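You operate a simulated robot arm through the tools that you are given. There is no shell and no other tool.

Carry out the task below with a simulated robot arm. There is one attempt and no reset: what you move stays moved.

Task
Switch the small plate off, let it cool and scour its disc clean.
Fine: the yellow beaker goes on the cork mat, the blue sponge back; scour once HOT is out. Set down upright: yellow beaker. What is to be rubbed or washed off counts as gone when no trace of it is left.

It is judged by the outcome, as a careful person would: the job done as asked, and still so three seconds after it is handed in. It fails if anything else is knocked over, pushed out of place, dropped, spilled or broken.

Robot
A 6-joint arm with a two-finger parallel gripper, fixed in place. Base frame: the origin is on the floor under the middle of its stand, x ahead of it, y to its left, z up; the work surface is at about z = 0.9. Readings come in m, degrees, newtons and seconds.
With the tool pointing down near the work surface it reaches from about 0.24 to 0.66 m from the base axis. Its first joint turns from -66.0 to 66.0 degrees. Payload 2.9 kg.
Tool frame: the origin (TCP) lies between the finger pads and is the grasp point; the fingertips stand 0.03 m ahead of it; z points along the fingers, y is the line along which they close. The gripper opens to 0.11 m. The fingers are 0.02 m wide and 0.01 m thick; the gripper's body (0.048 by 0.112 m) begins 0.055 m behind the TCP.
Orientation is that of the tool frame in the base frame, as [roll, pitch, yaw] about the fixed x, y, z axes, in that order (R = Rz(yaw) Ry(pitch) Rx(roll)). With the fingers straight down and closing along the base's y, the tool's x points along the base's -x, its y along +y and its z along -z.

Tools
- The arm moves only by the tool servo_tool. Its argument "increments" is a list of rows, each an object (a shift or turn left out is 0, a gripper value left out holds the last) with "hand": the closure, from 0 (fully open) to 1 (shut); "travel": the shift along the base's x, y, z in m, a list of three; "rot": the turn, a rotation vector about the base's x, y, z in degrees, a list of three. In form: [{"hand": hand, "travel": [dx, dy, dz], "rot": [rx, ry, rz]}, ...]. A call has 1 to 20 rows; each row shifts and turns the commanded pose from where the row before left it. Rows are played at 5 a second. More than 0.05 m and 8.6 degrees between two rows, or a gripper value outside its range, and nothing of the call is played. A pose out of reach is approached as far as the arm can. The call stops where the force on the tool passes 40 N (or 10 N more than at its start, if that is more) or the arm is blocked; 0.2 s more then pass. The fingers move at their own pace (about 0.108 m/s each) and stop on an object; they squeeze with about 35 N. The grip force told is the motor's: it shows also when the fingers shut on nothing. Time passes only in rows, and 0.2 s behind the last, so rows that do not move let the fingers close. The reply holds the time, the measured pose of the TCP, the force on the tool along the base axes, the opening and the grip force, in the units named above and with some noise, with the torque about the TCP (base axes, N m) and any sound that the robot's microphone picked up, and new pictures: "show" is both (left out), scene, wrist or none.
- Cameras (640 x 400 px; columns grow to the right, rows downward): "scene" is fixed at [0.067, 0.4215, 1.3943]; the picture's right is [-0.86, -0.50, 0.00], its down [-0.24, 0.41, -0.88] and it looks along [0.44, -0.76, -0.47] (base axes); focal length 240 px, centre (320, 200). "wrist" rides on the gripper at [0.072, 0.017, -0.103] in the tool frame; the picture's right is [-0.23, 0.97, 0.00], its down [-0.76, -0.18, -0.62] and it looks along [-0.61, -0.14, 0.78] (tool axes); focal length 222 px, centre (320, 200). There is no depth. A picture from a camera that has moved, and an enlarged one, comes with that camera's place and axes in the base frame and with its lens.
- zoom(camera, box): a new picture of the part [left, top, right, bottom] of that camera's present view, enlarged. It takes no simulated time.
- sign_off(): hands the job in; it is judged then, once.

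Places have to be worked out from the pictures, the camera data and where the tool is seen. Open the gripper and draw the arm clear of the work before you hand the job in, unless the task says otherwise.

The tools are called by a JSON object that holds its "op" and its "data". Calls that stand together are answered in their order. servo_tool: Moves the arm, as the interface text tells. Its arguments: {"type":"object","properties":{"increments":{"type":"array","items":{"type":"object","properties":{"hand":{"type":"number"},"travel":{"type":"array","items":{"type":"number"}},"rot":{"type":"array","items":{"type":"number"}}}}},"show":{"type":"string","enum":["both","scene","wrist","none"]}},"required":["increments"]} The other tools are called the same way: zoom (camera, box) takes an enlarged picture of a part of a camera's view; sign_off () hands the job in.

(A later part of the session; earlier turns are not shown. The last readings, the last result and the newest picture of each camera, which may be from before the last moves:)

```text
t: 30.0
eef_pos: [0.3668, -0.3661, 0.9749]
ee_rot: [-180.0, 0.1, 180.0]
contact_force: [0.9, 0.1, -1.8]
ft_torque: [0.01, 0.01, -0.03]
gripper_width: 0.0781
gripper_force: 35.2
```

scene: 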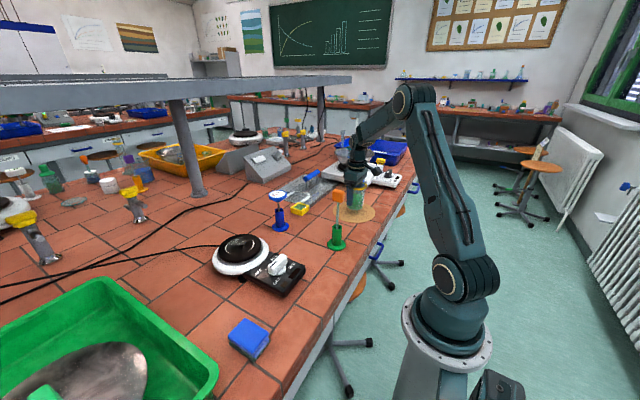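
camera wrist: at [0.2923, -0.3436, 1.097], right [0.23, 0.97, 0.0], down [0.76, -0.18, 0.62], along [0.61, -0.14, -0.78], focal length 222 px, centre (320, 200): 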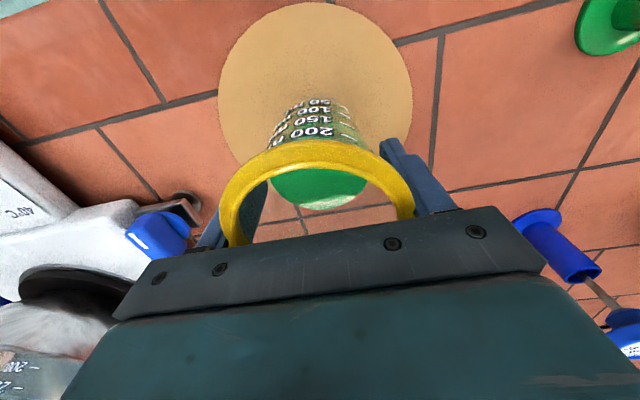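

The vertical force is barely changed (-1.8 N), so it may be about to touch. I'll go down another 2 mm in 1 mm steps.

{"op": "servo_tool", "data": {"increments": [{"hand": 1, "travel": [0, 0, -0.001]}, {"travel": [0, 0, -0.001]}, {}], "show": "scene"}}

{"op": "zoom", "data": {"camera": "scene", "box": [320, 170, 390, 230]}}

```text
t: 30.8
eef_pos: [0.3656, -0.366, 0.9723]
ee_rot: [-180.0, 0.0, 180.0]
contact_force: [0.2, 0.7, -2.6]
ft_torque: [0.02, -0.05, -0.03]
gripper_width: 0.0782
gripper_force: 34.7
```

scene: 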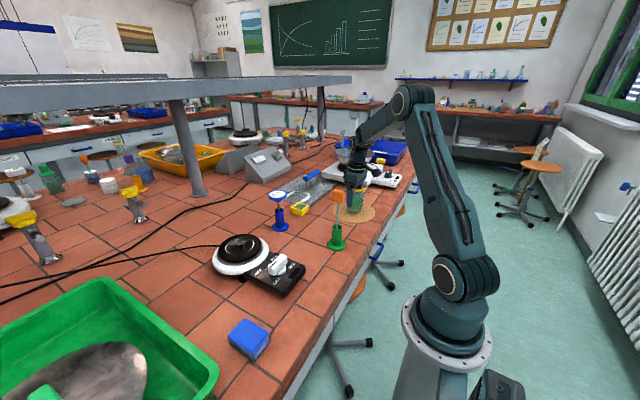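

```text
6.67 times, centred on (355, 200) of scene
camera zoom: at [0.0671, 0.4215, 1.3943], right [-0.86, -0.5, 0.0], down [-0.24, 0.41, -0.88], along [0.44, -0.76, -0.47], focal length 1603 px, centre (87, 200)
```

zoom: 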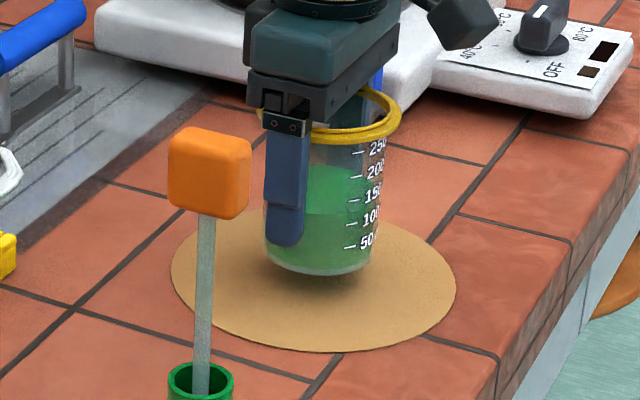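

It still seems slightly above the mat, so I'll keep going in 1 mm steps.

{"op": "servo_tool", "data": {"increments": [{"hand": 1, "travel": [0, 0, -0.001]}, {"travel": [0, 0, -0.001]}, {}], "show": "none"}}

```text
t: 31.6
eef_pos: [0.3664, -0.3657, 0.9712]
ee_rot: [-180.0, 0.0, -180.0]
contact_force: [0.4, -0.2, -2.4]
ft_torque: [-0.04, 0.0, -0.01]
gripper_width: 0.0781
gripper_force: 35.2
```

{"op": "servo_tool", "data": {"increments": [{"hand": 1, "travel": [0, 0, -0.001]}, {"travel": [0, 0, -0.001]}, {}], "show": "none"}}

```text
t: 32.4
eef_pos: [0.3682, -0.366, 0.9688]
ee_rot: [-180.0, 0.0, -180.0]
contact_force: [0.0, -0.1, -2.3]
ft_torque: [0.01, -0.04, 0.0]
gripper_width: 0.0782
gripper_force: 34.4
```

{"op": "servo_tool", "data": {"increments": [{"hand": 1, "travel": [0, 0, -0.001]}, {"travel": [0, 0, -0.001]}, {}], "show": "scene"}}

{"op": "zoom", "data": {"camera": "scene", "box": [320, 170, 390, 230]}}

```text
t: 33.2
eef_pos: [0.3658, -0.3644, 0.9676]
ee_rot: [-180.0, 0.0, -180.0]
contact_force: [0.5, 1.0, -3.4]
ft_torque: [0.01, 0.0, 0.02]
gripper_width: 0.0784
gripper_force: 35.5
```

scene: 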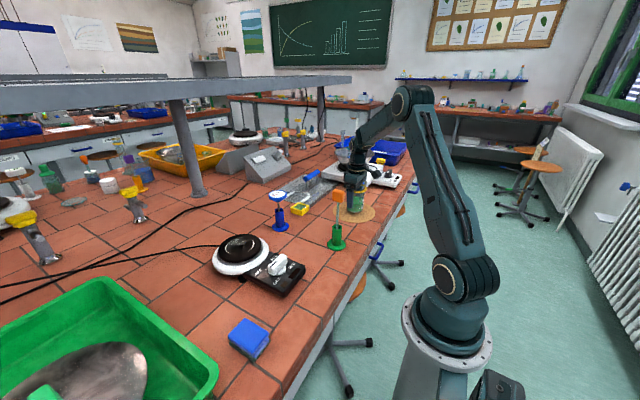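

```text
6.67 times, centred on (355, 200) of scene
camera zoom: at [0.0671, 0.4215, 1.3943], right [-0.86, -0.5, 0.0], down [-0.24, 0.41, -0.88], along [0.44, -0.76, -0.47], focal length 1603 px, centre (87, 200)
```

zoom: 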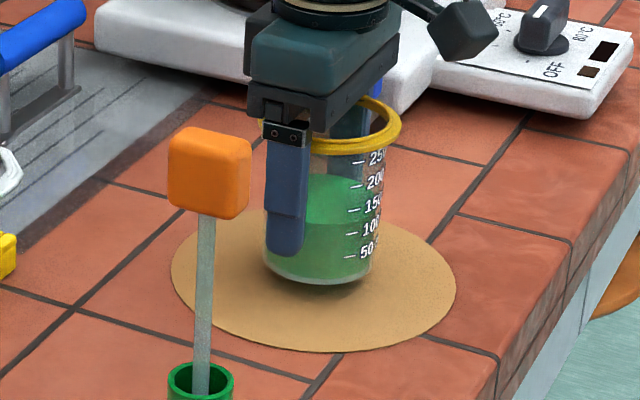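

The shadow is closing up, so contact is near. I'll continue 1 mm at a time.

{"op": "servo_tool", "data": {"increments": [{"hand": 1, "travel": [0, 0, -0.001]}, {"travel": [0, 0, -0.001]}, {}], "show": "none"}}

```text
t: 34.0
eef_pos: [0.3662, -0.3657, 0.9649]
ee_rot: [179.9, 0.0, -180.0]
contact_force: [0.0, -0.4, -2.8]
ft_torque: [0.01, -0.03, 0.01]
gripper_width: 0.0785
gripper_force: 35.4
```

{"op": "servo_tool", "data": {"increments": [{"hand": 1, "travel": [0, 0, -0.001]}, {"travel": [0, 0, -0.001]}, {}], "show": "none"}}

```text
t: 34.8
eef_pos: [0.3672, -0.3653, 0.9629]
ee_rot: [-179.9, 0.0, -180.0]
contact_force: [0.4, -1.0, -2.2]
ft_torque: [0.0, -0.02, 0.01]
gripper_width: 0.0783
gripper_force: 34.5
```

{"op": "servo_tool", "data": {"increments": [{"hand": 1, "travel": [0, 0, -0.001]}, {"travel": [0, 0, -0.001]}, {}], "show": "scene"}}

{"op": "zoom", "data": {"camera": "scene", "box": [320, 170, 390, 230]}}

```text
t: 35.6
eef_pos: [0.3654, -0.3661, 0.9617]
ee_rot: [-180.0, 0.0, -180.0]
contact_force: [-0.5, 0.6, -2.2]
ft_torque: [0.02, -0.04, -0.02]
gripper_width: 0.0784
gripper_force: 35.4
```

scene: 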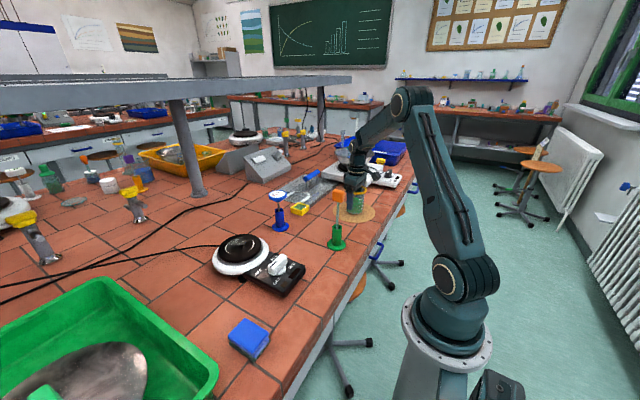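

```text
6.67 times, centred on (355, 200) of scene
camera zoom: at [0.0671, 0.4215, 1.3943], right [-0.86, -0.5, 0.0], down [-0.24, 0.41, -0.88], along [0.44, -0.76, -0.47], focal length 1603 px, centre (87, 200)
```

zoom: 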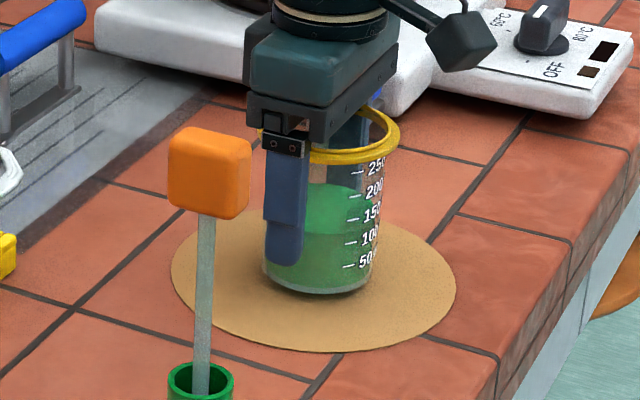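

The base now looks nearly on the cork. I'll continue in 1 mm steps until the force shows contact.

{"op": "servo_tool", "data": {"increments": [{"hand": 1, "travel": [0, 0, -0.001]}, {}, {"travel": [0, 0, -0.001]}, {}], "show": "none"}}

```text
t: 36.6
eef_pos: [0.3668, -0.3642, 0.9594]
ee_rot: [180.0, 0.0, -180.0]
contact_force: [-0.6, 0.1, -2.5]
ft_torque: [0.0, 0.01, -0.02]
gripper_width: 0.0784
gripper_force: 35.1
```

{"op": "servo_tool", "data": {"increments": [{"hand": 1, "travel": [0, 0, -0.001]}, {}, {"travel": [0, 0, -0.001]}, {}], "show": "none"}}

```text
t: 37.6
eef_pos: [0.3656, -0.3648, 0.9559]
ee_rot: [-180.0, 0.0, -179.9]
contact_force: [-0.9, -0.9, -2.2]
ft_torque: [-0.03, -0.03, 0.01]
gripper_width: 0.0784
gripper_force: 35.5
```

{"op": "servo_tool", "data": {"increments": [{"hand": 1, "travel": [0, 0, -0.001]}, {}], "show": "both"}}

{"op": "zoom", "data": {"camera": "scene", "box": [320, 170, 390, 230]}}

```text
t: 38.2
eef_pos: [0.3666, -0.3654, 0.9553]
ee_rot: [-180.0, -0.1, 179.9]
contact_force: [-0.2, 0.7, -1.7]
ft_torque: [-0.01, -0.02, 0.0]
gripper_width: 0.078
gripper_force: 35.2
camera wrist: at [0.2928, -0.3471, 1.0578], right [0.23, 0.97, 0.0], down [0.76, -0.18, 0.62], along [0.61, -0.14, -0.78], focal length 222 px, centre (320, 200)
```

scene: 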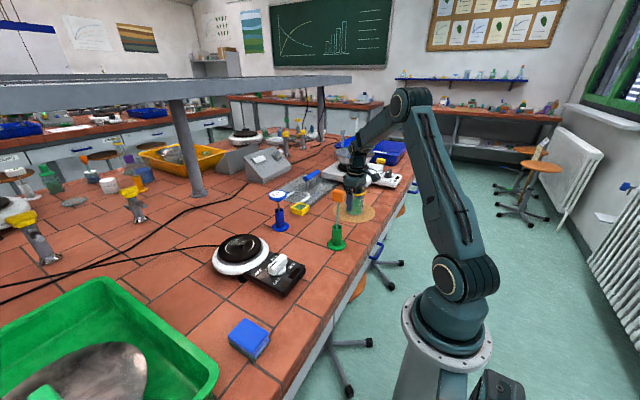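
wrist: 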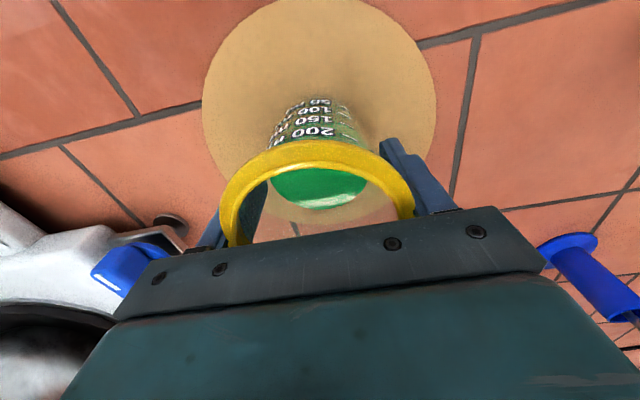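

```text
6.67 times, centred on (355, 200) of scene
camera zoom: at [0.0671, 0.4215, 1.3943], right [-0.86, -0.5, 0.0], down [-0.24, 0.41, -0.88], along [0.44, -0.76, -0.47], focal length 1603 px, centre (87, 200)
```

zoom: 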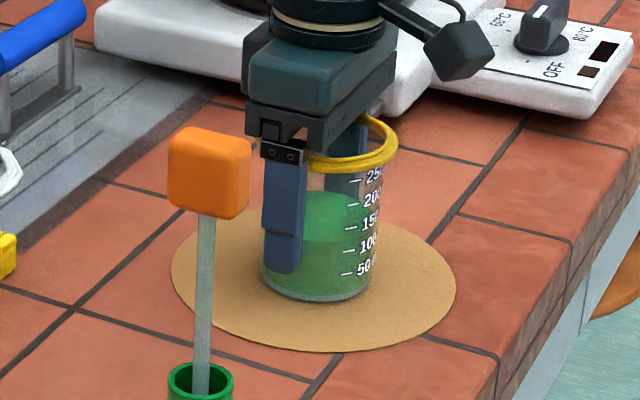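

{"op": "servo_tool", "data": {"increments": [{"hand": 1, "travel": [0, 0, -0.001]}, {}, {}], "show": "none"}}

```text
t: 39.0
eef_pos: [0.3668, -0.3646, 0.9552]
ee_rot: [180.0, 0.0, 179.9]
contact_force: [0.6, 0.2, -2.8]
ft_torque: [0.02, -0.03, -0.02]
gripper_width: 0.0783
gripper_force: 34.8
```

{"op": "servo_tool", "data": {"increments": [{"hand": 1, "travel": [0, 0, -0.001]}, {}, {"travel": [0, 0, -0.001]}, {}], "show": "none"}}

```text
t: 40.0
eef_pos: [0.3659, -0.3649, 0.9543]
ee_rot: [-180.0, 0.0, -180.0]
contact_force: [-2.2, 1.6, 4.8]
ft_torque: [-0.14, 0.18, -0.07]
gripper_width: 0.0783
gripper_force: 34.9
```

The force jumped to +4.8 N, so the beaker is standing on the cork. I'll open the gripper and check that it stands by itself.

{"op": "servo_tool", "data": {"increments": [{"hand": 1, "travel": [0, 0, 0.0006]}, {"hand": 0}, {"hand": 0}, {"hand": 0}], "show": "both"}}

{"op": "zoom", "data": {"camera": "scene", "box": [320, 170, 390, 230]}}

```text
t: 41.0
eef_pos: [0.3655, -0.365, 0.9541]
ee_rot: [-180.0, 0.0, -180.0]
contact_force: [0.5, 0.8, 0.0]
ft_torque: [-0.01, -0.01, -0.03]
gripper_width: 0.1101
gripper_force: 0.1
camera wrist: at [0.2927, -0.3471, 1.056], right [0.23, 0.97, 0.0], down [0.76, -0.18, 0.62], along [0.61, -0.14, -0.78], focal length 222 px, centre (320, 200)
```

scene: 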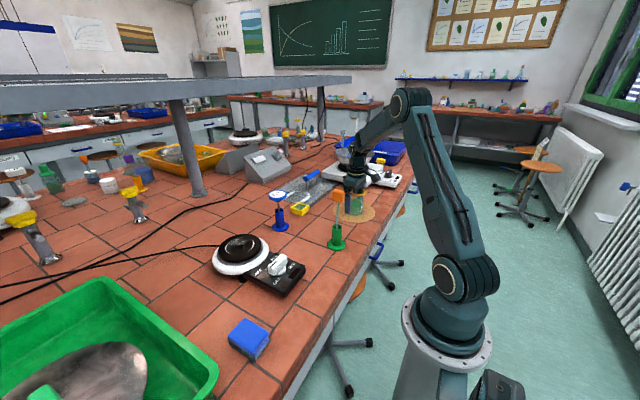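
wrist: 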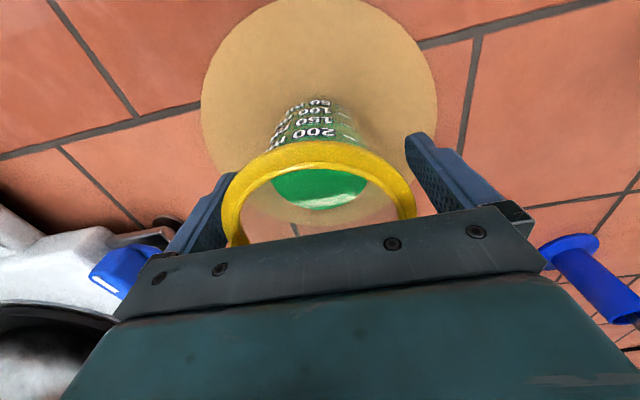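

```text
6.67 times, centred on (355, 200) of scene
camera zoom: at [0.067, 0.4215, 1.3943], right [-0.86, -0.5, 0.0], down [-0.24, 0.41, -0.88], along [0.44, -0.76, -0.47], focal length 1603 px, centre (87, 200)
```

zoom: 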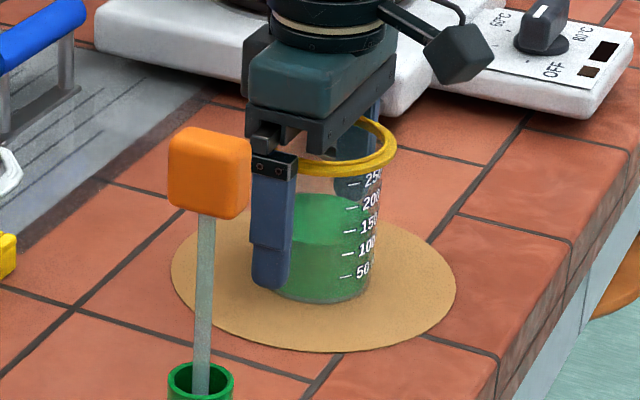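

The beaker stands upright on the mat and the fingers are clear. I'll lift straight up.

{"op": "servo_tool", "data": {"increments": [{"hand": 0, "travel": [0, 0, 0.015]}, {"travel": [0, 0, 0.03]}, {"travel": [0, 0, 0.04]}, {"travel": [0, 0, 0.045]}, {"travel": [0, 0, 0.045]}, {"travel": [0, 0, 0.045]}, {"travel": [0, 0, 0.025]}, {}], "show": "both"}}

{"op": "zoom", "data": {"camera": "scene", "box": [310, 150, 400, 240]}}

{"op": "zoom", "data": {"camera": "scene", "box": [205, 225, 315, 300]}}

```text
t: 42.8
eef_pos: [0.3651, -0.3645, 1.2019]
ee_rot: [179.9, 0.1, 180.0]
contact_force: [-0.5, 0.4, -0.2]
ft_torque: [-0.03, 0.01, -0.02]
gripper_width: 0.1099
gripper_force: 0.1
camera wrist: at [0.2914, -0.3471, 1.3038], right [0.23, 0.97, 0.0], down [0.76, -0.18, 0.62], along [0.61, -0.14, -0.78], focal length 222 px, centre (320, 200)
```

scene: 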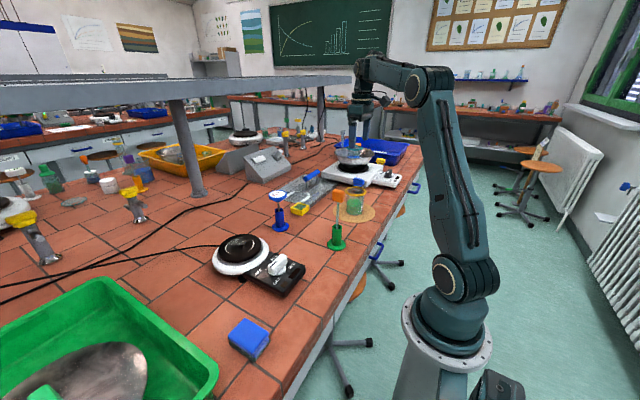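
wrist: 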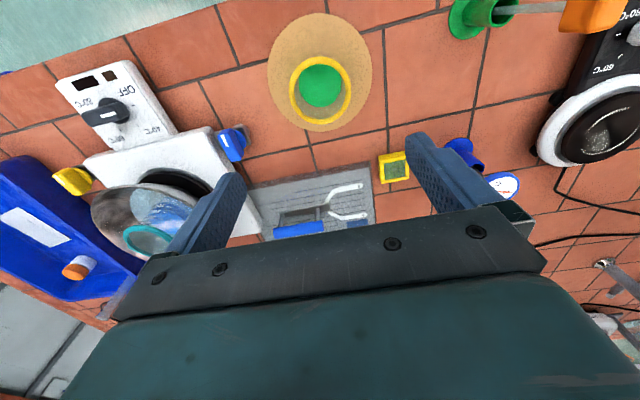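

```text
4.44 times, centred on (355, 195) of scene
camera zoom: at [0.067, 0.4215, 1.3943], right [-0.86, -0.5, 0.0], down [-0.24, 0.41, -0.88], along [0.44, -0.76, -0.47], focal length 1069 px, centre (164, 222)
```

zoom: 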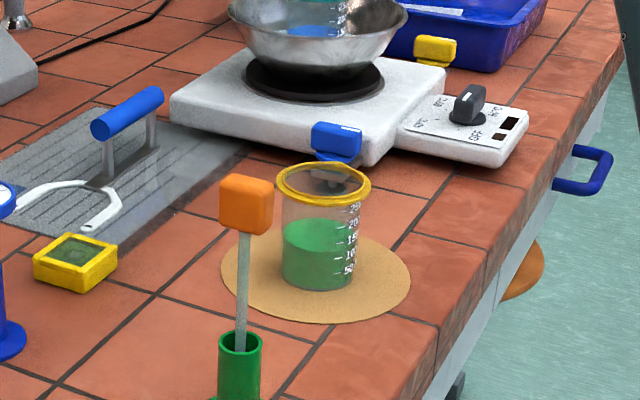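

```text
5.33 times, centred on (260, 262) of scene
camera zoom: at [0.067, 0.4215, 1.3943], right [-0.86, -0.5, 0.0], down [-0.24, 0.41, -0.88], along [0.44, -0.76, -0.47], focal length 1282 px, centre (640, -133)
```

zoom: 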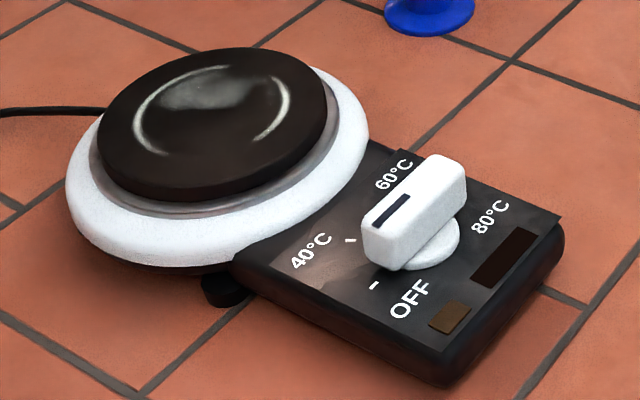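

The beaker is on the cork and HOT is dark. Now I'll fly high over to the blue sponge to locate it.

{"op": "servo_tool", "data": {"increments": [{"hand": 0, "travel": [-0.001, 0.02, 0]}, {"travel": [-0.002, 0.04, 0]}, {"travel": [-0.002, 0.045, 0]}, {"travel": [-0.002, 0.045, 0]}, {"travel": [-0.002, 0.045, 0]}, {"travel": [-0.002, 0.045, 0]}, {"travel": [-0.002, 0.045, 0]}, {"travel": [-0.002, 0.045, 0]}, {"travel": [-0.002, 0.045, 0]}, {"travel": [-0.002, 0.045, 0]}, {"travel": [-0.002, 0.045, 0]}, {"travel": [-0.002, 0.045, 0]}, {"travel": [-0.002, 0.045, 0]}, {"travel": [-0.002, 0.035, -0.02]}, {"travel": [-0.002, 0.015, -0.02]}, {}], "show": "both"}}

{"op": "zoom", "data": {"camera": "wrist", "box": [220, 20, 420, 200]}}

{"op": "zoom", "data": {"camera": "scene", "box": [210, 300, 300, 370]}}

```text
t: 46.2
eef_pos: [0.338, 0.2383, 1.1582]
ee_rot: [-180.0, 0.0, 180.0]
contact_force: [-0.1, 0.5, 0.0]
ft_torque: [0.0, 0.0, 0.01]
gripper_width: 0.1102
gripper_force: 0.0
camera wrist: at [0.2638, 0.2586, 1.26], right [0.23, 0.97, 0.0], down [0.76, -0.18, 0.62], along [0.61, -0.14, -0.78], focal length 222 px, centre (320, 200)
```

scene: 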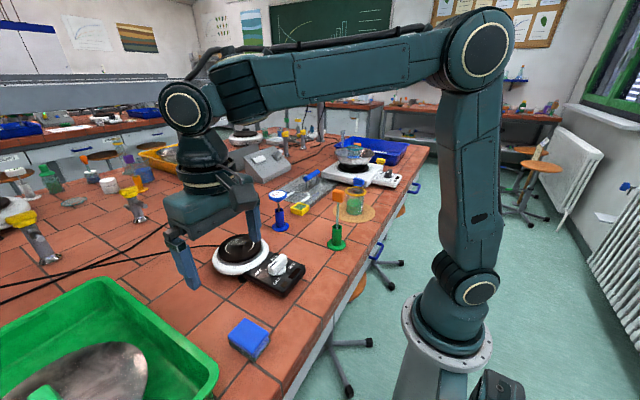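
wrist: 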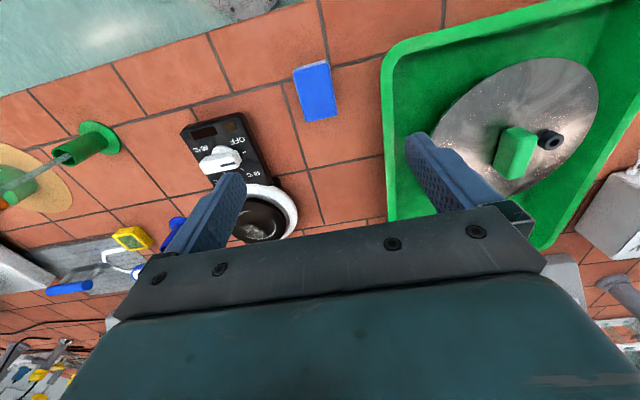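

```text
2.22 times, centred on (320, 110) of wrist
camera zoom: at [0.2638, 0.2586, 1.26], right [0.23, 0.97, 0.0], down [0.76, -0.18, 0.62], along [0.61, -0.14, -0.78], focal length 494 px, centre (320, 400)
```

zoom: 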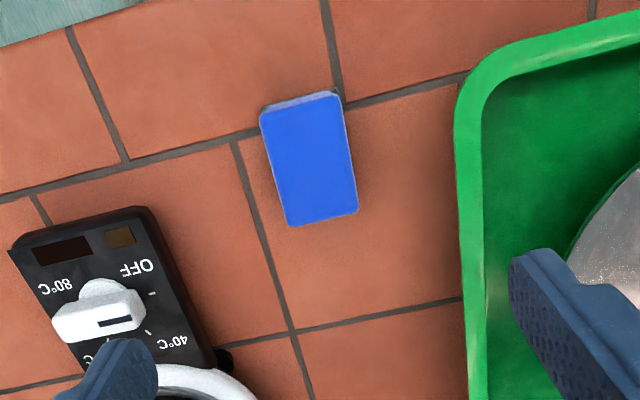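

```text
5.71 times, centred on (255, 335) of scene
camera zoom: at [0.067, 0.4216, 1.3943], right [-0.86, -0.5, 0.0], down [-0.24, 0.41, -0.88], along [0.44, -0.76, -0.47], focal length 1374 px, centre (691, -571)
```

zoom: 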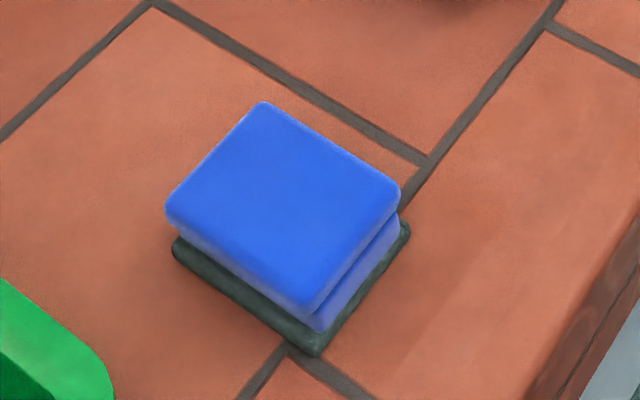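

The sponge is about 0.069 × 0.046 m, aligned with the axes, with its dark scouring face down and its top at z ≈ 0.927. Its centre is about (+0.004, -0.005) from my TCP. I'll part-close to 0.075 m to stay clear of the green tray and come down.

{"op": "servo_tool", "data": {"increments": [{"hand": 0.318, "travel": [0.0037, -0.0052, -0.03]}, {"travel": [0, 0, -0.04]}, {"travel": [0, 0, -0.04]}, {"travel": [0, 0, -0.03]}, {"travel": [0, 0, -0.02]}, {}], "show": "both"}}

{"op": "zoom", "data": {"camera": "wrist", "box": [220, 20, 420, 200]}}

{"op": "zoom", "data": {"camera": "scene", "box": [190, 250, 310, 370]}}

```text
t: 47.6
eef_pos: [0.3421, 0.2358, 0.9978]
ee_rot: [180.0, 0.0, -179.9]
contact_force: [0.1, -0.2, 0.4]
ft_torque: [-0.01, -0.03, -0.01]
gripper_width: 0.0749
gripper_force: 0.1
camera wrist: at [0.2682, 0.2536, 1.1007], right [0.23, 0.97, 0.0], down [0.76, -0.18, 0.62], along [0.61, -0.14, -0.78], focal length 222 px, centre (320, 200)
```

scene: 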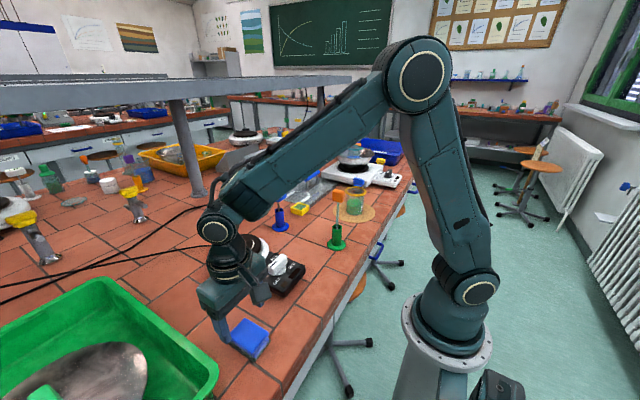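
wrist: 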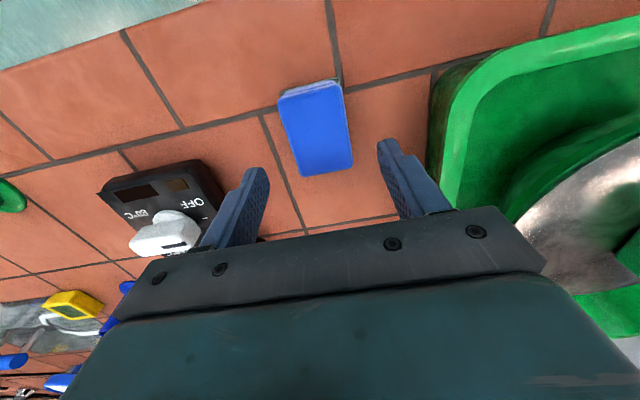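

```text
2.22 times, centred on (320, 110) of wrist
camera zoom: at [0.2682, 0.2536, 1.1007], right [0.23, 0.97, 0.0], down [0.76, -0.18, 0.62], along [0.61, -0.14, -0.78], focal length 494 px, centre (320, 400)
```

zoom: 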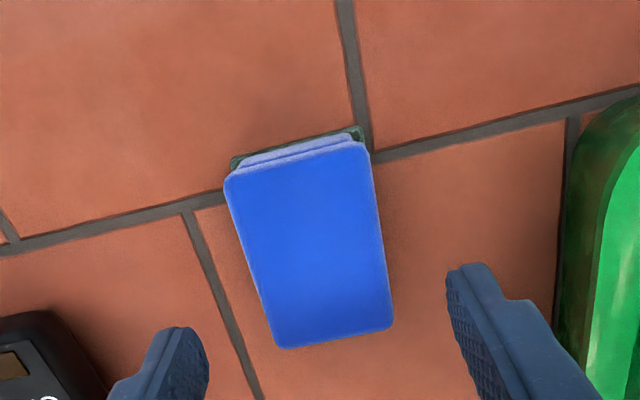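

```text
3.33 times, centred on (250, 310) of scene
camera zoom: at [0.0671, 0.4215, 1.3943], right [-0.86, -0.5, 0.0], down [-0.24, 0.41, -0.88], along [0.44, -0.76, -0.47], focal length 802 px, centre (553, -167)
```

zoom: 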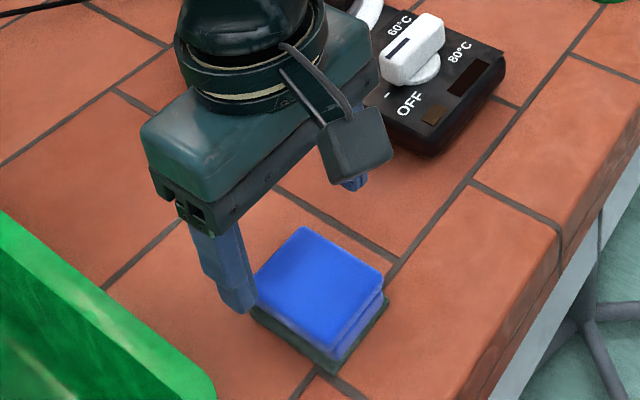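

The sponge sits between the fingers; I only need -2 mm in x. I'll go down to TCP z ≈ 0.943, with the fingertips above its scouring layer, and close.

{"op": "servo_tool", "data": {"increments": [{"hand": 0.318, "travel": [-0.002, 0, -0.02]}, {"travel": [0, 0, -0.02]}, {"travel": [0, 0, -0.014]}, {}, {}], "show": "both"}}

{"op": "zoom", "data": {"camera": "scene", "box": [190, 250, 310, 370]}}

{"op": "zoom", "data": {"camera": "wrist", "box": [220, 20, 420, 200]}}

```text
t: 48.8
eef_pos: [0.3397, 0.2349, 0.9453]
ee_rot: [-179.9, 0.0, 179.9]
contact_force: [-0.3, 0.5, 0.4]
ft_torque: [0.03, 0.03, -0.01]
gripper_width: 0.0749
gripper_force: 0.0
camera wrist: at [0.2659, 0.2525, 1.0474], right [0.23, 0.97, 0.0], down [0.76, -0.18, 0.62], along [0.61, -0.14, -0.78], focal length 222 px, centre (320, 200)
```

scene: 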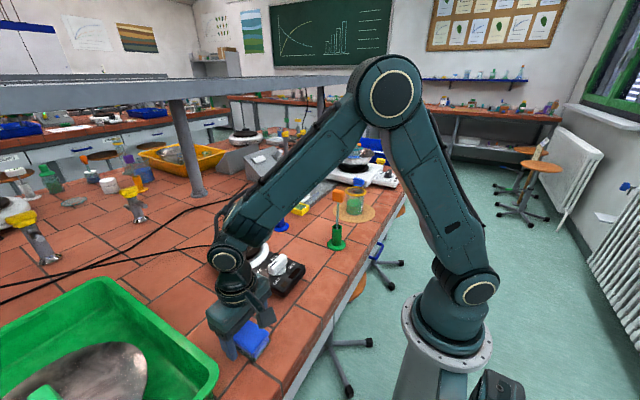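
wrist: 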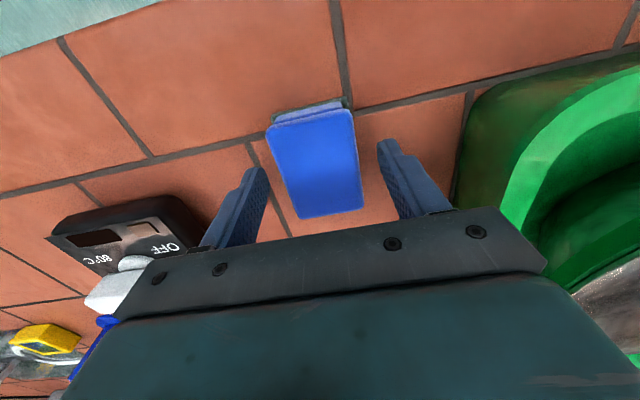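

```text
3.33 times, centred on (250, 310) of scene
camera zoom: at [0.067, 0.4215, 1.3943], right [-0.86, -0.5, 0.0], down [-0.24, 0.41, -0.88], along [0.44, -0.76, -0.47], focal length 802 px, centre (553, -167)
```

zoom: 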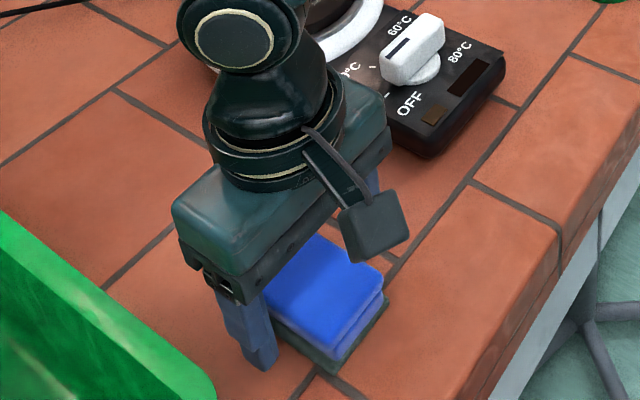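

```text
2.22 times, centred on (320, 110) of wrist
camera zoom: at [0.2659, 0.2525, 1.0474], right [0.23, 0.97, 0.0], down [0.76, -0.18, 0.62], along [0.61, -0.14, -0.78], focal length 494 px, centre (320, 400)
```

zoom: 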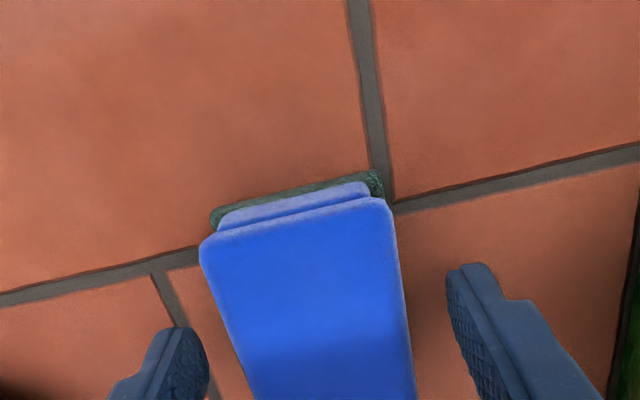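

The fingers are level with the blue slab. I'll close on the sponge.

{"op": "servo_tool", "data": {"increments": [{"hand": 1}, {"hand": 1}, {"hand": 1}, {"hand": 1}], "show": "both"}}

{"op": "zoom", "data": {"camera": "wrist", "box": [220, 20, 420, 200]}}

```text
t: 49.8
eef_pos: [0.3385, 0.2351, 0.9459]
ee_rot: [180.0, 0.0, -180.0]
contact_force: [0.2, -0.1, -0.7]
ft_torque: [-0.01, 0.03, 0.02]
gripper_width: 0.0486
gripper_force: 34.8
camera wrist: at [0.2659, 0.2525, 1.0475], right [0.23, 0.97, 0.0], down [0.76, -0.18, 0.62], along [0.61, -0.14, -0.78], focal length 222 px, centre (320, 200)
```

scene: 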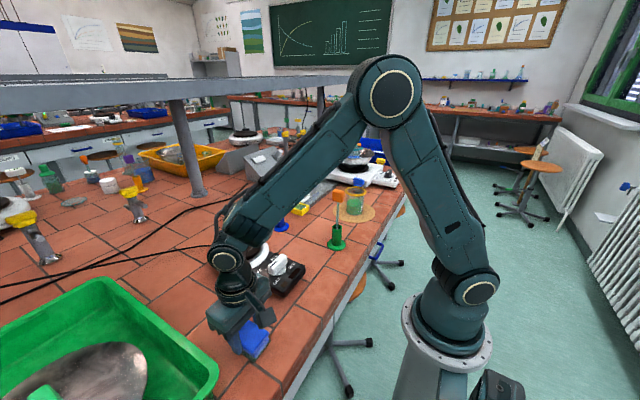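
wrist: 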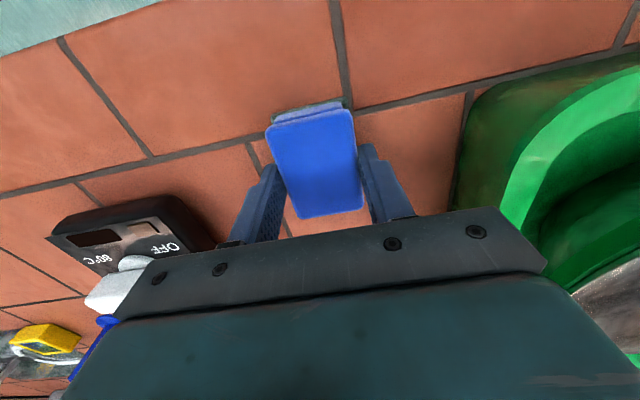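

```text
2.22 times, centred on (320, 110) of wrist
camera zoom: at [0.2659, 0.2525, 1.0475], right [0.23, 0.97, 0.0], down [0.76, -0.18, 0.62], along [0.61, -0.14, -0.78], focal length 494 px, centre (320, 400)
```

zoom: 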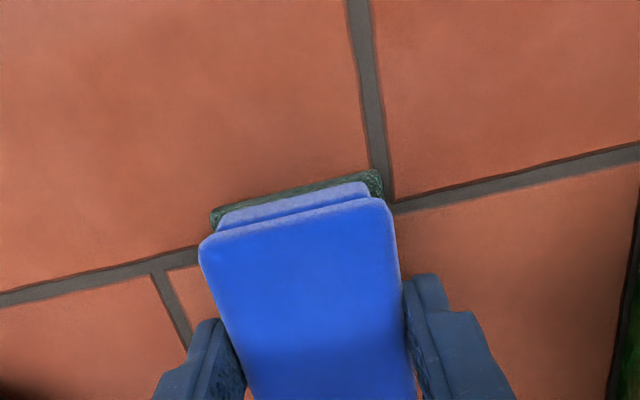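

Gripped at 0.049 m. I'll lift a little to see that the whole sponge, pad included, comes along.

{"op": "servo_tool", "data": {"increments": [{"hand": 1, "travel": [0, 0, 0.01]}, {"travel": [0, 0, 0.02]}, {"travel": [0, 0, 0.03]}, {"travel": [0, 0, 0.03]}, {"travel": [0, 0, 0.02]}, {}], "show": "both"}}

{"op": "zoom", "data": {"camera": "scene", "box": [190, 230, 310, 370]}}

{"op": "zoom", "data": {"camera": "wrist", "box": [220, 20, 420, 200]}}

```text
t: 51.2
eef_pos: [0.3394, 0.2341, 1.0548]
ee_rot: [180.0, 0.0, 179.9]
contact_force: [-0.3, -0.7, -0.5]
ft_torque: [-0.02, -0.04, 0.0]
gripper_width: 0.0487
gripper_force: 35.8
camera wrist: at [0.2645, 0.2523, 1.157], right [0.23, 0.97, 0.0], down [0.76, -0.18, 0.62], along [0.61, -0.14, -0.78], focal length 222 px, centre (320, 200)
```

scene: 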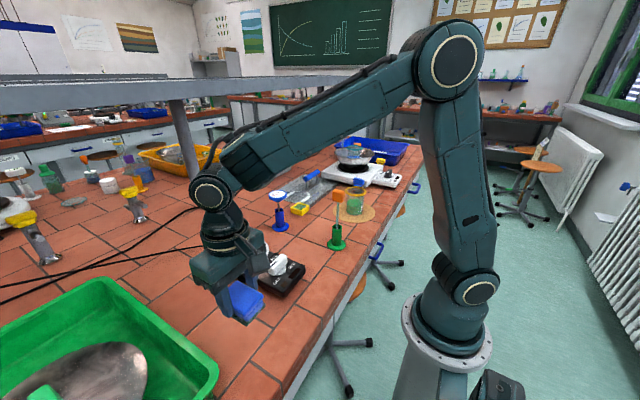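
wrist: 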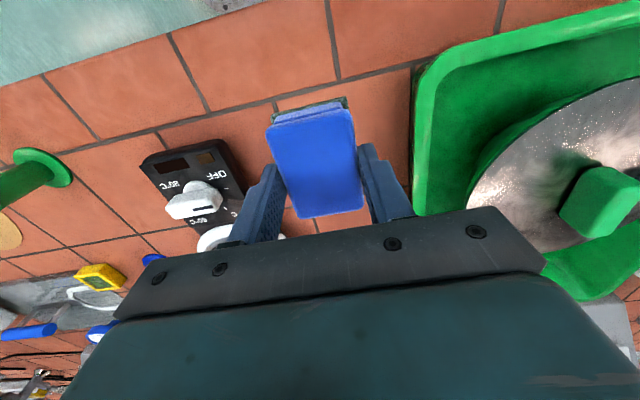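

```text
2.86 times, centred on (250, 300) of scene
camera zoom: at [0.067, 0.4215, 1.3943], right [-0.86, -0.5, 0.0], down [-0.24, 0.41, -0.88], along [0.44, -0.76, -0.47], focal length 687 px, centre (520, -86)
```

zoom: 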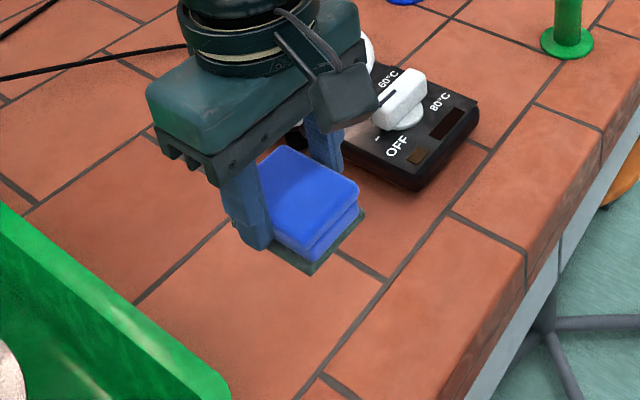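

```text
2.22 times, centred on (320, 110) of wrist
camera zoom: at [0.2645, 0.2523, 1.157], right [0.23, 0.97, 0.0], down [0.76, -0.18, 0.62], along [0.61, -0.14, -0.78], focal length 494 px, centre (320, 400)
```

zoom: 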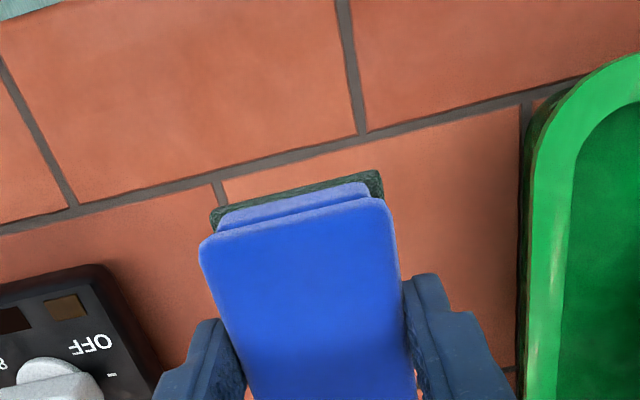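

The pad is part of the sponge and everything came up together. I'll carry it over to the disc, centred about (0.532, 0.070).

{"op": "servo_tool", "data": {"increments": [{"hand": 1, "travel": [0.013, -0.011, 0]}, {"travel": [0.03, -0.0255, 0]}, {"travel": [0.035, -0.03, 0]}, {"travel": [0.035, -0.03, 0]}, {"travel": [0.035, -0.03, 0]}, {"travel": [0.03, -0.0255, 0]}, {"travel": [0.015, -0.013, 0]}, {}], "show": "both"}}

{"op": "zoom", "data": {"camera": "scene", "box": [190, 180, 320, 300]}}

{"op": "zoom", "data": {"camera": "wrist", "box": [220, 20, 420, 220]}}

```text
t: 53.0
eef_pos: [0.5319, 0.0687, 1.0547]
ee_rot: [-180.0, -0.1, 180.0]
contact_force: [-0.7, 0.1, -0.5]
ft_torque: [0.02, 0.03, 0.01]
gripper_width: 0.0486
gripper_force: 34.9
camera wrist: at [0.4592, 0.0864, 1.1571], right [0.23, 0.97, 0.0], down [0.76, -0.18, 0.62], along [0.61, -0.14, -0.78], focal length 222 px, centre (320, 200)
```

scene: 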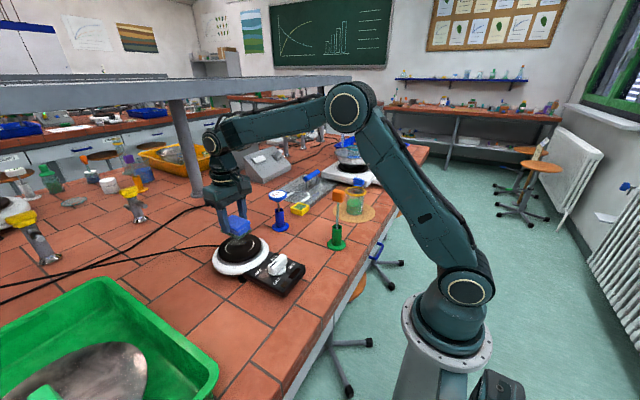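
wrist: 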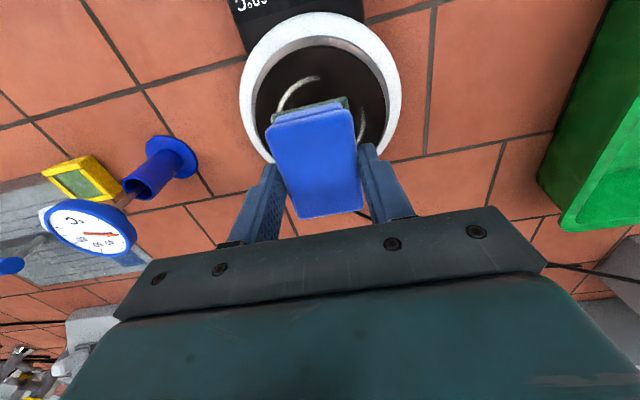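

```text
3.33 times, centred on (255, 240) of scene
camera zoom: at [0.0671, 0.4215, 1.3943], right [-0.86, -0.5, 0.0], down [-0.24, 0.41, -0.88], along [0.44, -0.76, -0.47], focal length 802 px, centre (537, 67)
```

zoom: 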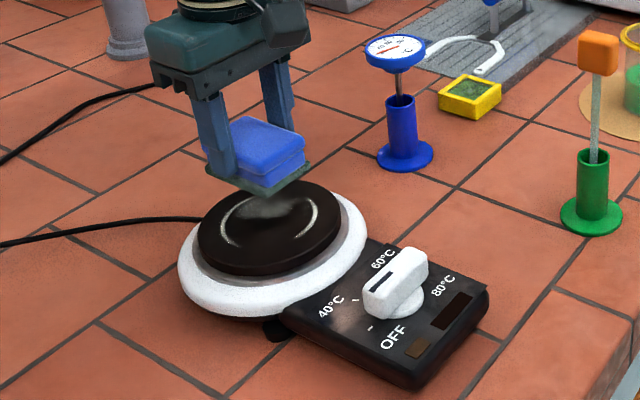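

```text
2.00 times, centred on (320, 120) of wrist
camera zoom: at [0.4592, 0.0864, 1.1571], right [0.23, 0.97, 0.0], down [0.76, -0.18, 0.62], along [0.61, -0.14, -0.78], focal length 444 px, centre (320, 360)
```

zoom: 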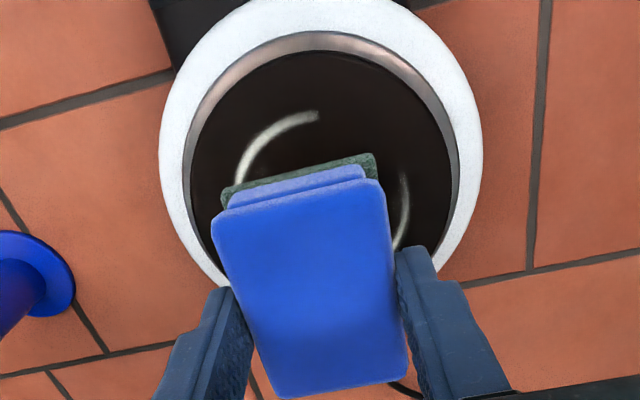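

HOT is dark and the sponge is over the disc. I'll lower it to just above the surface, then go in fine steps until there is light contact.

{"op": "servo_tool", "data": {"increments": [{"hand": 1, "travel": [0, 0, -0.015]}, {"travel": [0, 0, -0.015]}, {"travel": [0, 0, -0.008]}, {"travel": [0, 0, -0.003]}, {}], "show": "none"}}

```text
t: 54.2
eef_pos: [0.5322, 0.0692, 1.0134]
ee_rot: [-180.0, 0.0, 180.0]
contact_force: [0.3, -0.5, -0.8]
ft_torque: [0.0, -0.01, 0.04]
gripper_width: 0.0487
gripper_force: 35.5
```

{"op": "servo_tool", "data": {"increments": [{"hand": 1, "travel": [0, 0, -0.001]}, {"travel": [0, 0, -0.001]}, {"travel": [0, 0, -0.001]}, {}], "show": "scene"}}

{"op": "zoom", "data": {"camera": "scene", "box": [195, 200, 285, 280]}}

```text
t: 55.2
eef_pos: [0.5321, 0.07, 1.0106]
ee_rot: [180.0, 0.0, 180.0]
contact_force: [-0.9, 0.9, -0.8]
ft_torque: [-0.03, -0.03, 0.01]
gripper_width: 0.0486
gripper_force: 34.8
```

scene: 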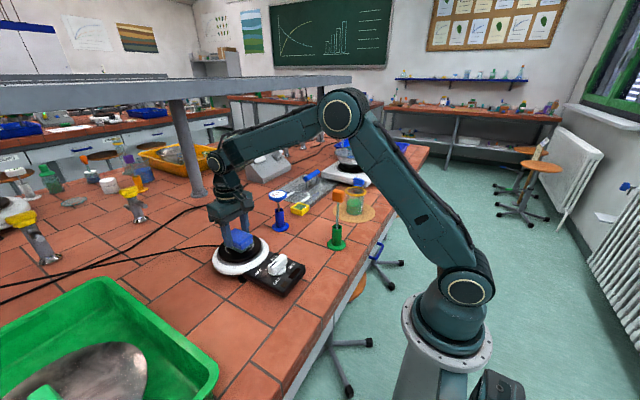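

```text
5.00 times, centred on (240, 240) of scene
camera zoom: at [0.0671, 0.4215, 1.3943], right [-0.86, -0.5, 0.0], down [-0.24, 0.41, -0.88], along [0.44, -0.76, -0.47], focal length 1202 px, centre (720, 0)
```

zoom: 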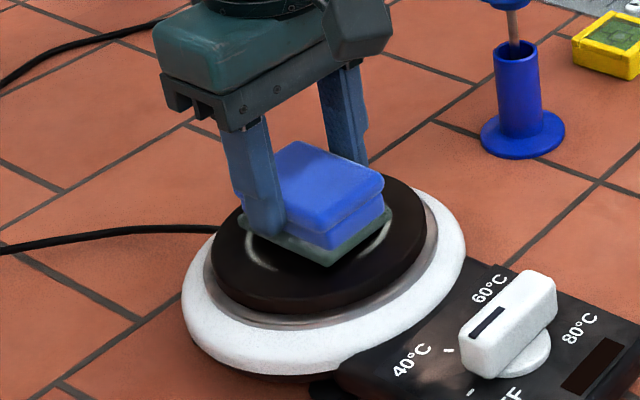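

{"op": "servo_tool", "data": {"increments": [{"hand": 1, "travel": [0, 0, -0.001]}, {}, {"travel": [0, 0, -0.001]}, {}], "show": "none"}}

```text
t: 56.2
eef_pos: [0.532, 0.0695, 1.0084]
ee_rot: [-180.0, 0.0, 179.9]
contact_force: [0.4, -0.2, -0.6]
ft_torque: [0.01, -0.01, -0.03]
gripper_width: 0.0485
gripper_force: 35.4
```

{"op": "servo_tool", "data": {"increments": [{"hand": 1, "travel": [0, 0, -0.001]}, {}, {"travel": [0, 0, -0.001]}, {}], "show": "none"}}

```text
t: 57.2
eef_pos: [0.5324, 0.0706, 1.0072]
ee_rot: [-180.0, 0.1, -180.0]
contact_force: [-4.6, -2.4, 10.6]
ft_torque: [-0.11, 0.28, 0.01]
gripper_width: 0.0485
gripper_force: 35.1
```

Contact: 10.6 N downward. I'll start scouring with a short stroke to check the drag force and that the plate stays put.

{"op": "servo_tool", "data": {"increments": [{"hand": 1, "travel": [0, 0.008, 0]}, {"travel": [0, 0.008, 0]}, {"travel": [0, -0.008, 0]}, {"travel": [0, -0.008, 0]}, {"travel": [0, -0.008, 0]}, {"travel": [0, -0.008, 0]}, {"travel": [0, 0.008, 0]}, {"travel": [0, 0.008, 0]}], "show": "both"}}

{"op": "zoom", "data": {"camera": "scene", "box": [195, 200, 315, 300]}}

```text
t: 59.0
eef_pos: [0.5323, 0.068, 1.0079]
ee_rot: [-180.0, 0.1, 179.7]
contact_force: [0.0, -13.7, 16.5]
ft_torque: [-0.54, -0.07, -0.03]
gripper_width: 0.0489
gripper_force: 35.4
camera wrist: at [0.4588, 0.0864, 1.109], right [0.23, 0.97, 0.0], down [0.76, -0.18, 0.62], along [0.61, -0.15, -0.78], focal length 222 px, centre (320, 200)
```

scene: 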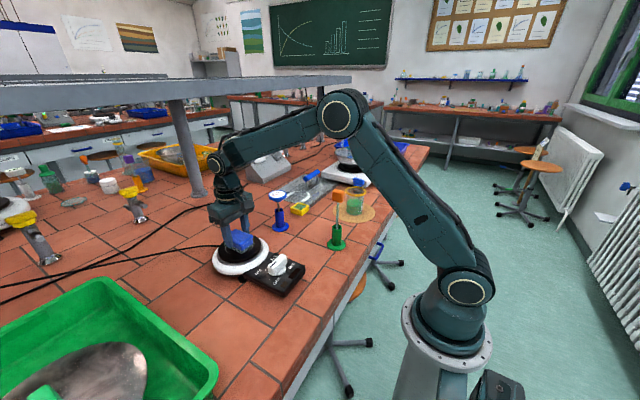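
wrist: 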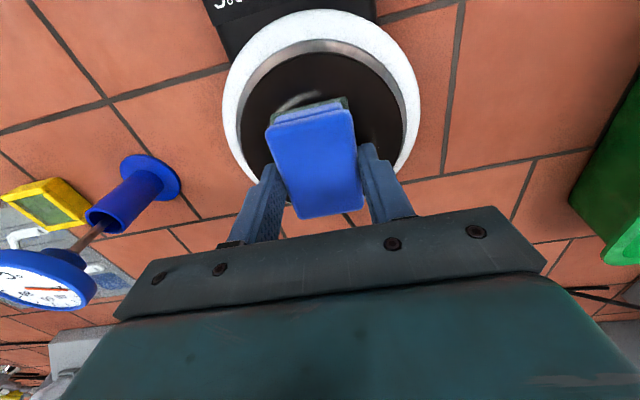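

```text
4.00 times, centred on (255, 250) of scene
camera zoom: at [0.0668, 0.4211, 1.3944], right [-0.86, -0.5, 0.0], down [-0.24, 0.41, -0.88], along [0.44, -0.76, -0.47], focal length 962 px, centre (580, 0)
```

zoom: 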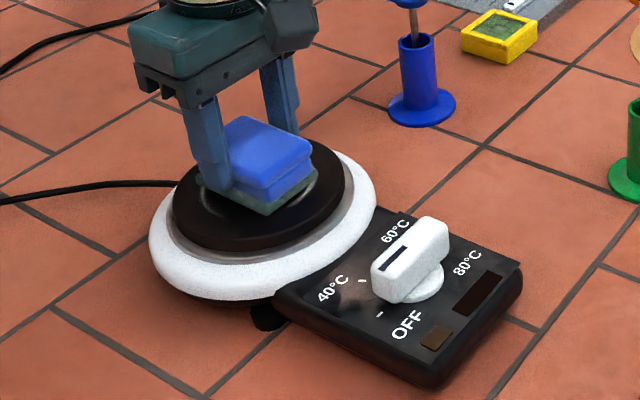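

The right-hand arc has already gone, and drag is moderate with the plate unmoved. I'll ease the pressure slightly and run a serpentine over the near half and the middle.

{"op": "servo_tool", "data": {"increments": [{"hand": 1, "travel": [-0.009, 0, 0.0007]}, {"travel": [-0.009, 0, 0]}, {"travel": [0, 0.01, 0]}, {"travel": [0, 0.01, 0]}, {"travel": [0, 0.01, 0]}, {"travel": [0, -0.01, 0]}, {"travel": [0, -0.01, 0]}, {"travel": [0, -0.01, 0]}, {"travel": [0, -0.01, 0]}, {"travel": [0, -0.01, 0]}, {"travel": [0, -0.01, 0]}, {"travel": [0.009, 0, 0]}, {"travel": [0.009, 0, 0]}, {"travel": [0, 0.01, 0]}, {"travel": [0, 0.01, 0]}, {"travel": [0, 0.01, 0]}, {"travel": [0, 0.01, 0]}, {"travel": [0, 0.01, 0]}, {"travel": [0, 0.01, 0]}], "show": "both"}}

{"op": "zoom", "data": {"camera": "scene", "box": [195, 200, 315, 300]}}

```text
t: 63.0
eef_pos: [0.5321, 0.1, 1.0066]
ee_rot: [180.0, 0.0, -179.9]
contact_force: [-0.5, 0.1, -0.2]
ft_torque: [0.0, -0.01, 0.01]
gripper_width: 0.0485
gripper_force: 35.1
camera wrist: at [0.4585, 0.1182, 1.1093], right [0.23, 0.97, 0.0], down [0.76, -0.18, 0.62], along [0.61, -0.14, -0.78], focal length 222 px, centre (320, 200)
```

scene: 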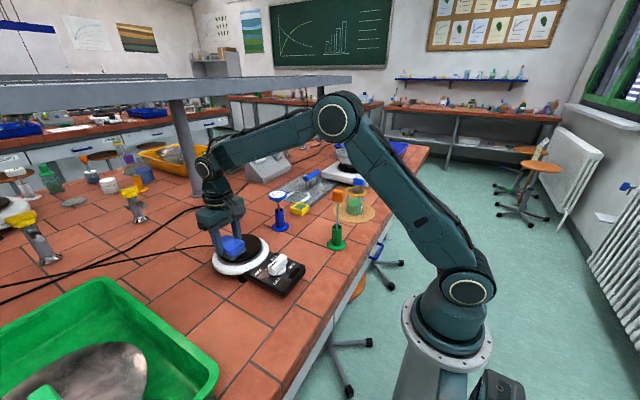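
wrist: 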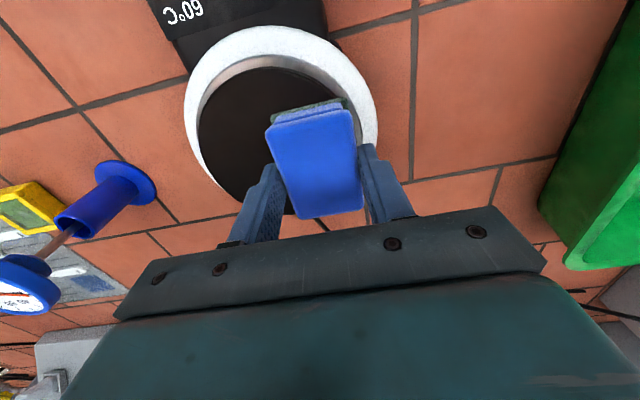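

```text
4.00 times, centred on (255, 250) of scene
camera zoom: at [0.0671, 0.4215, 1.3943], right [-0.86, -0.5, 0.0], down [-0.24, 0.41, -0.88], along [0.44, -0.76, -0.47], focal length 962 px, centre (580, 0)
```

zoom: 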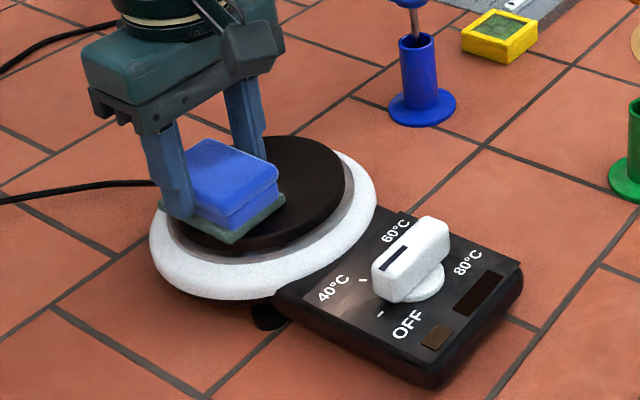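

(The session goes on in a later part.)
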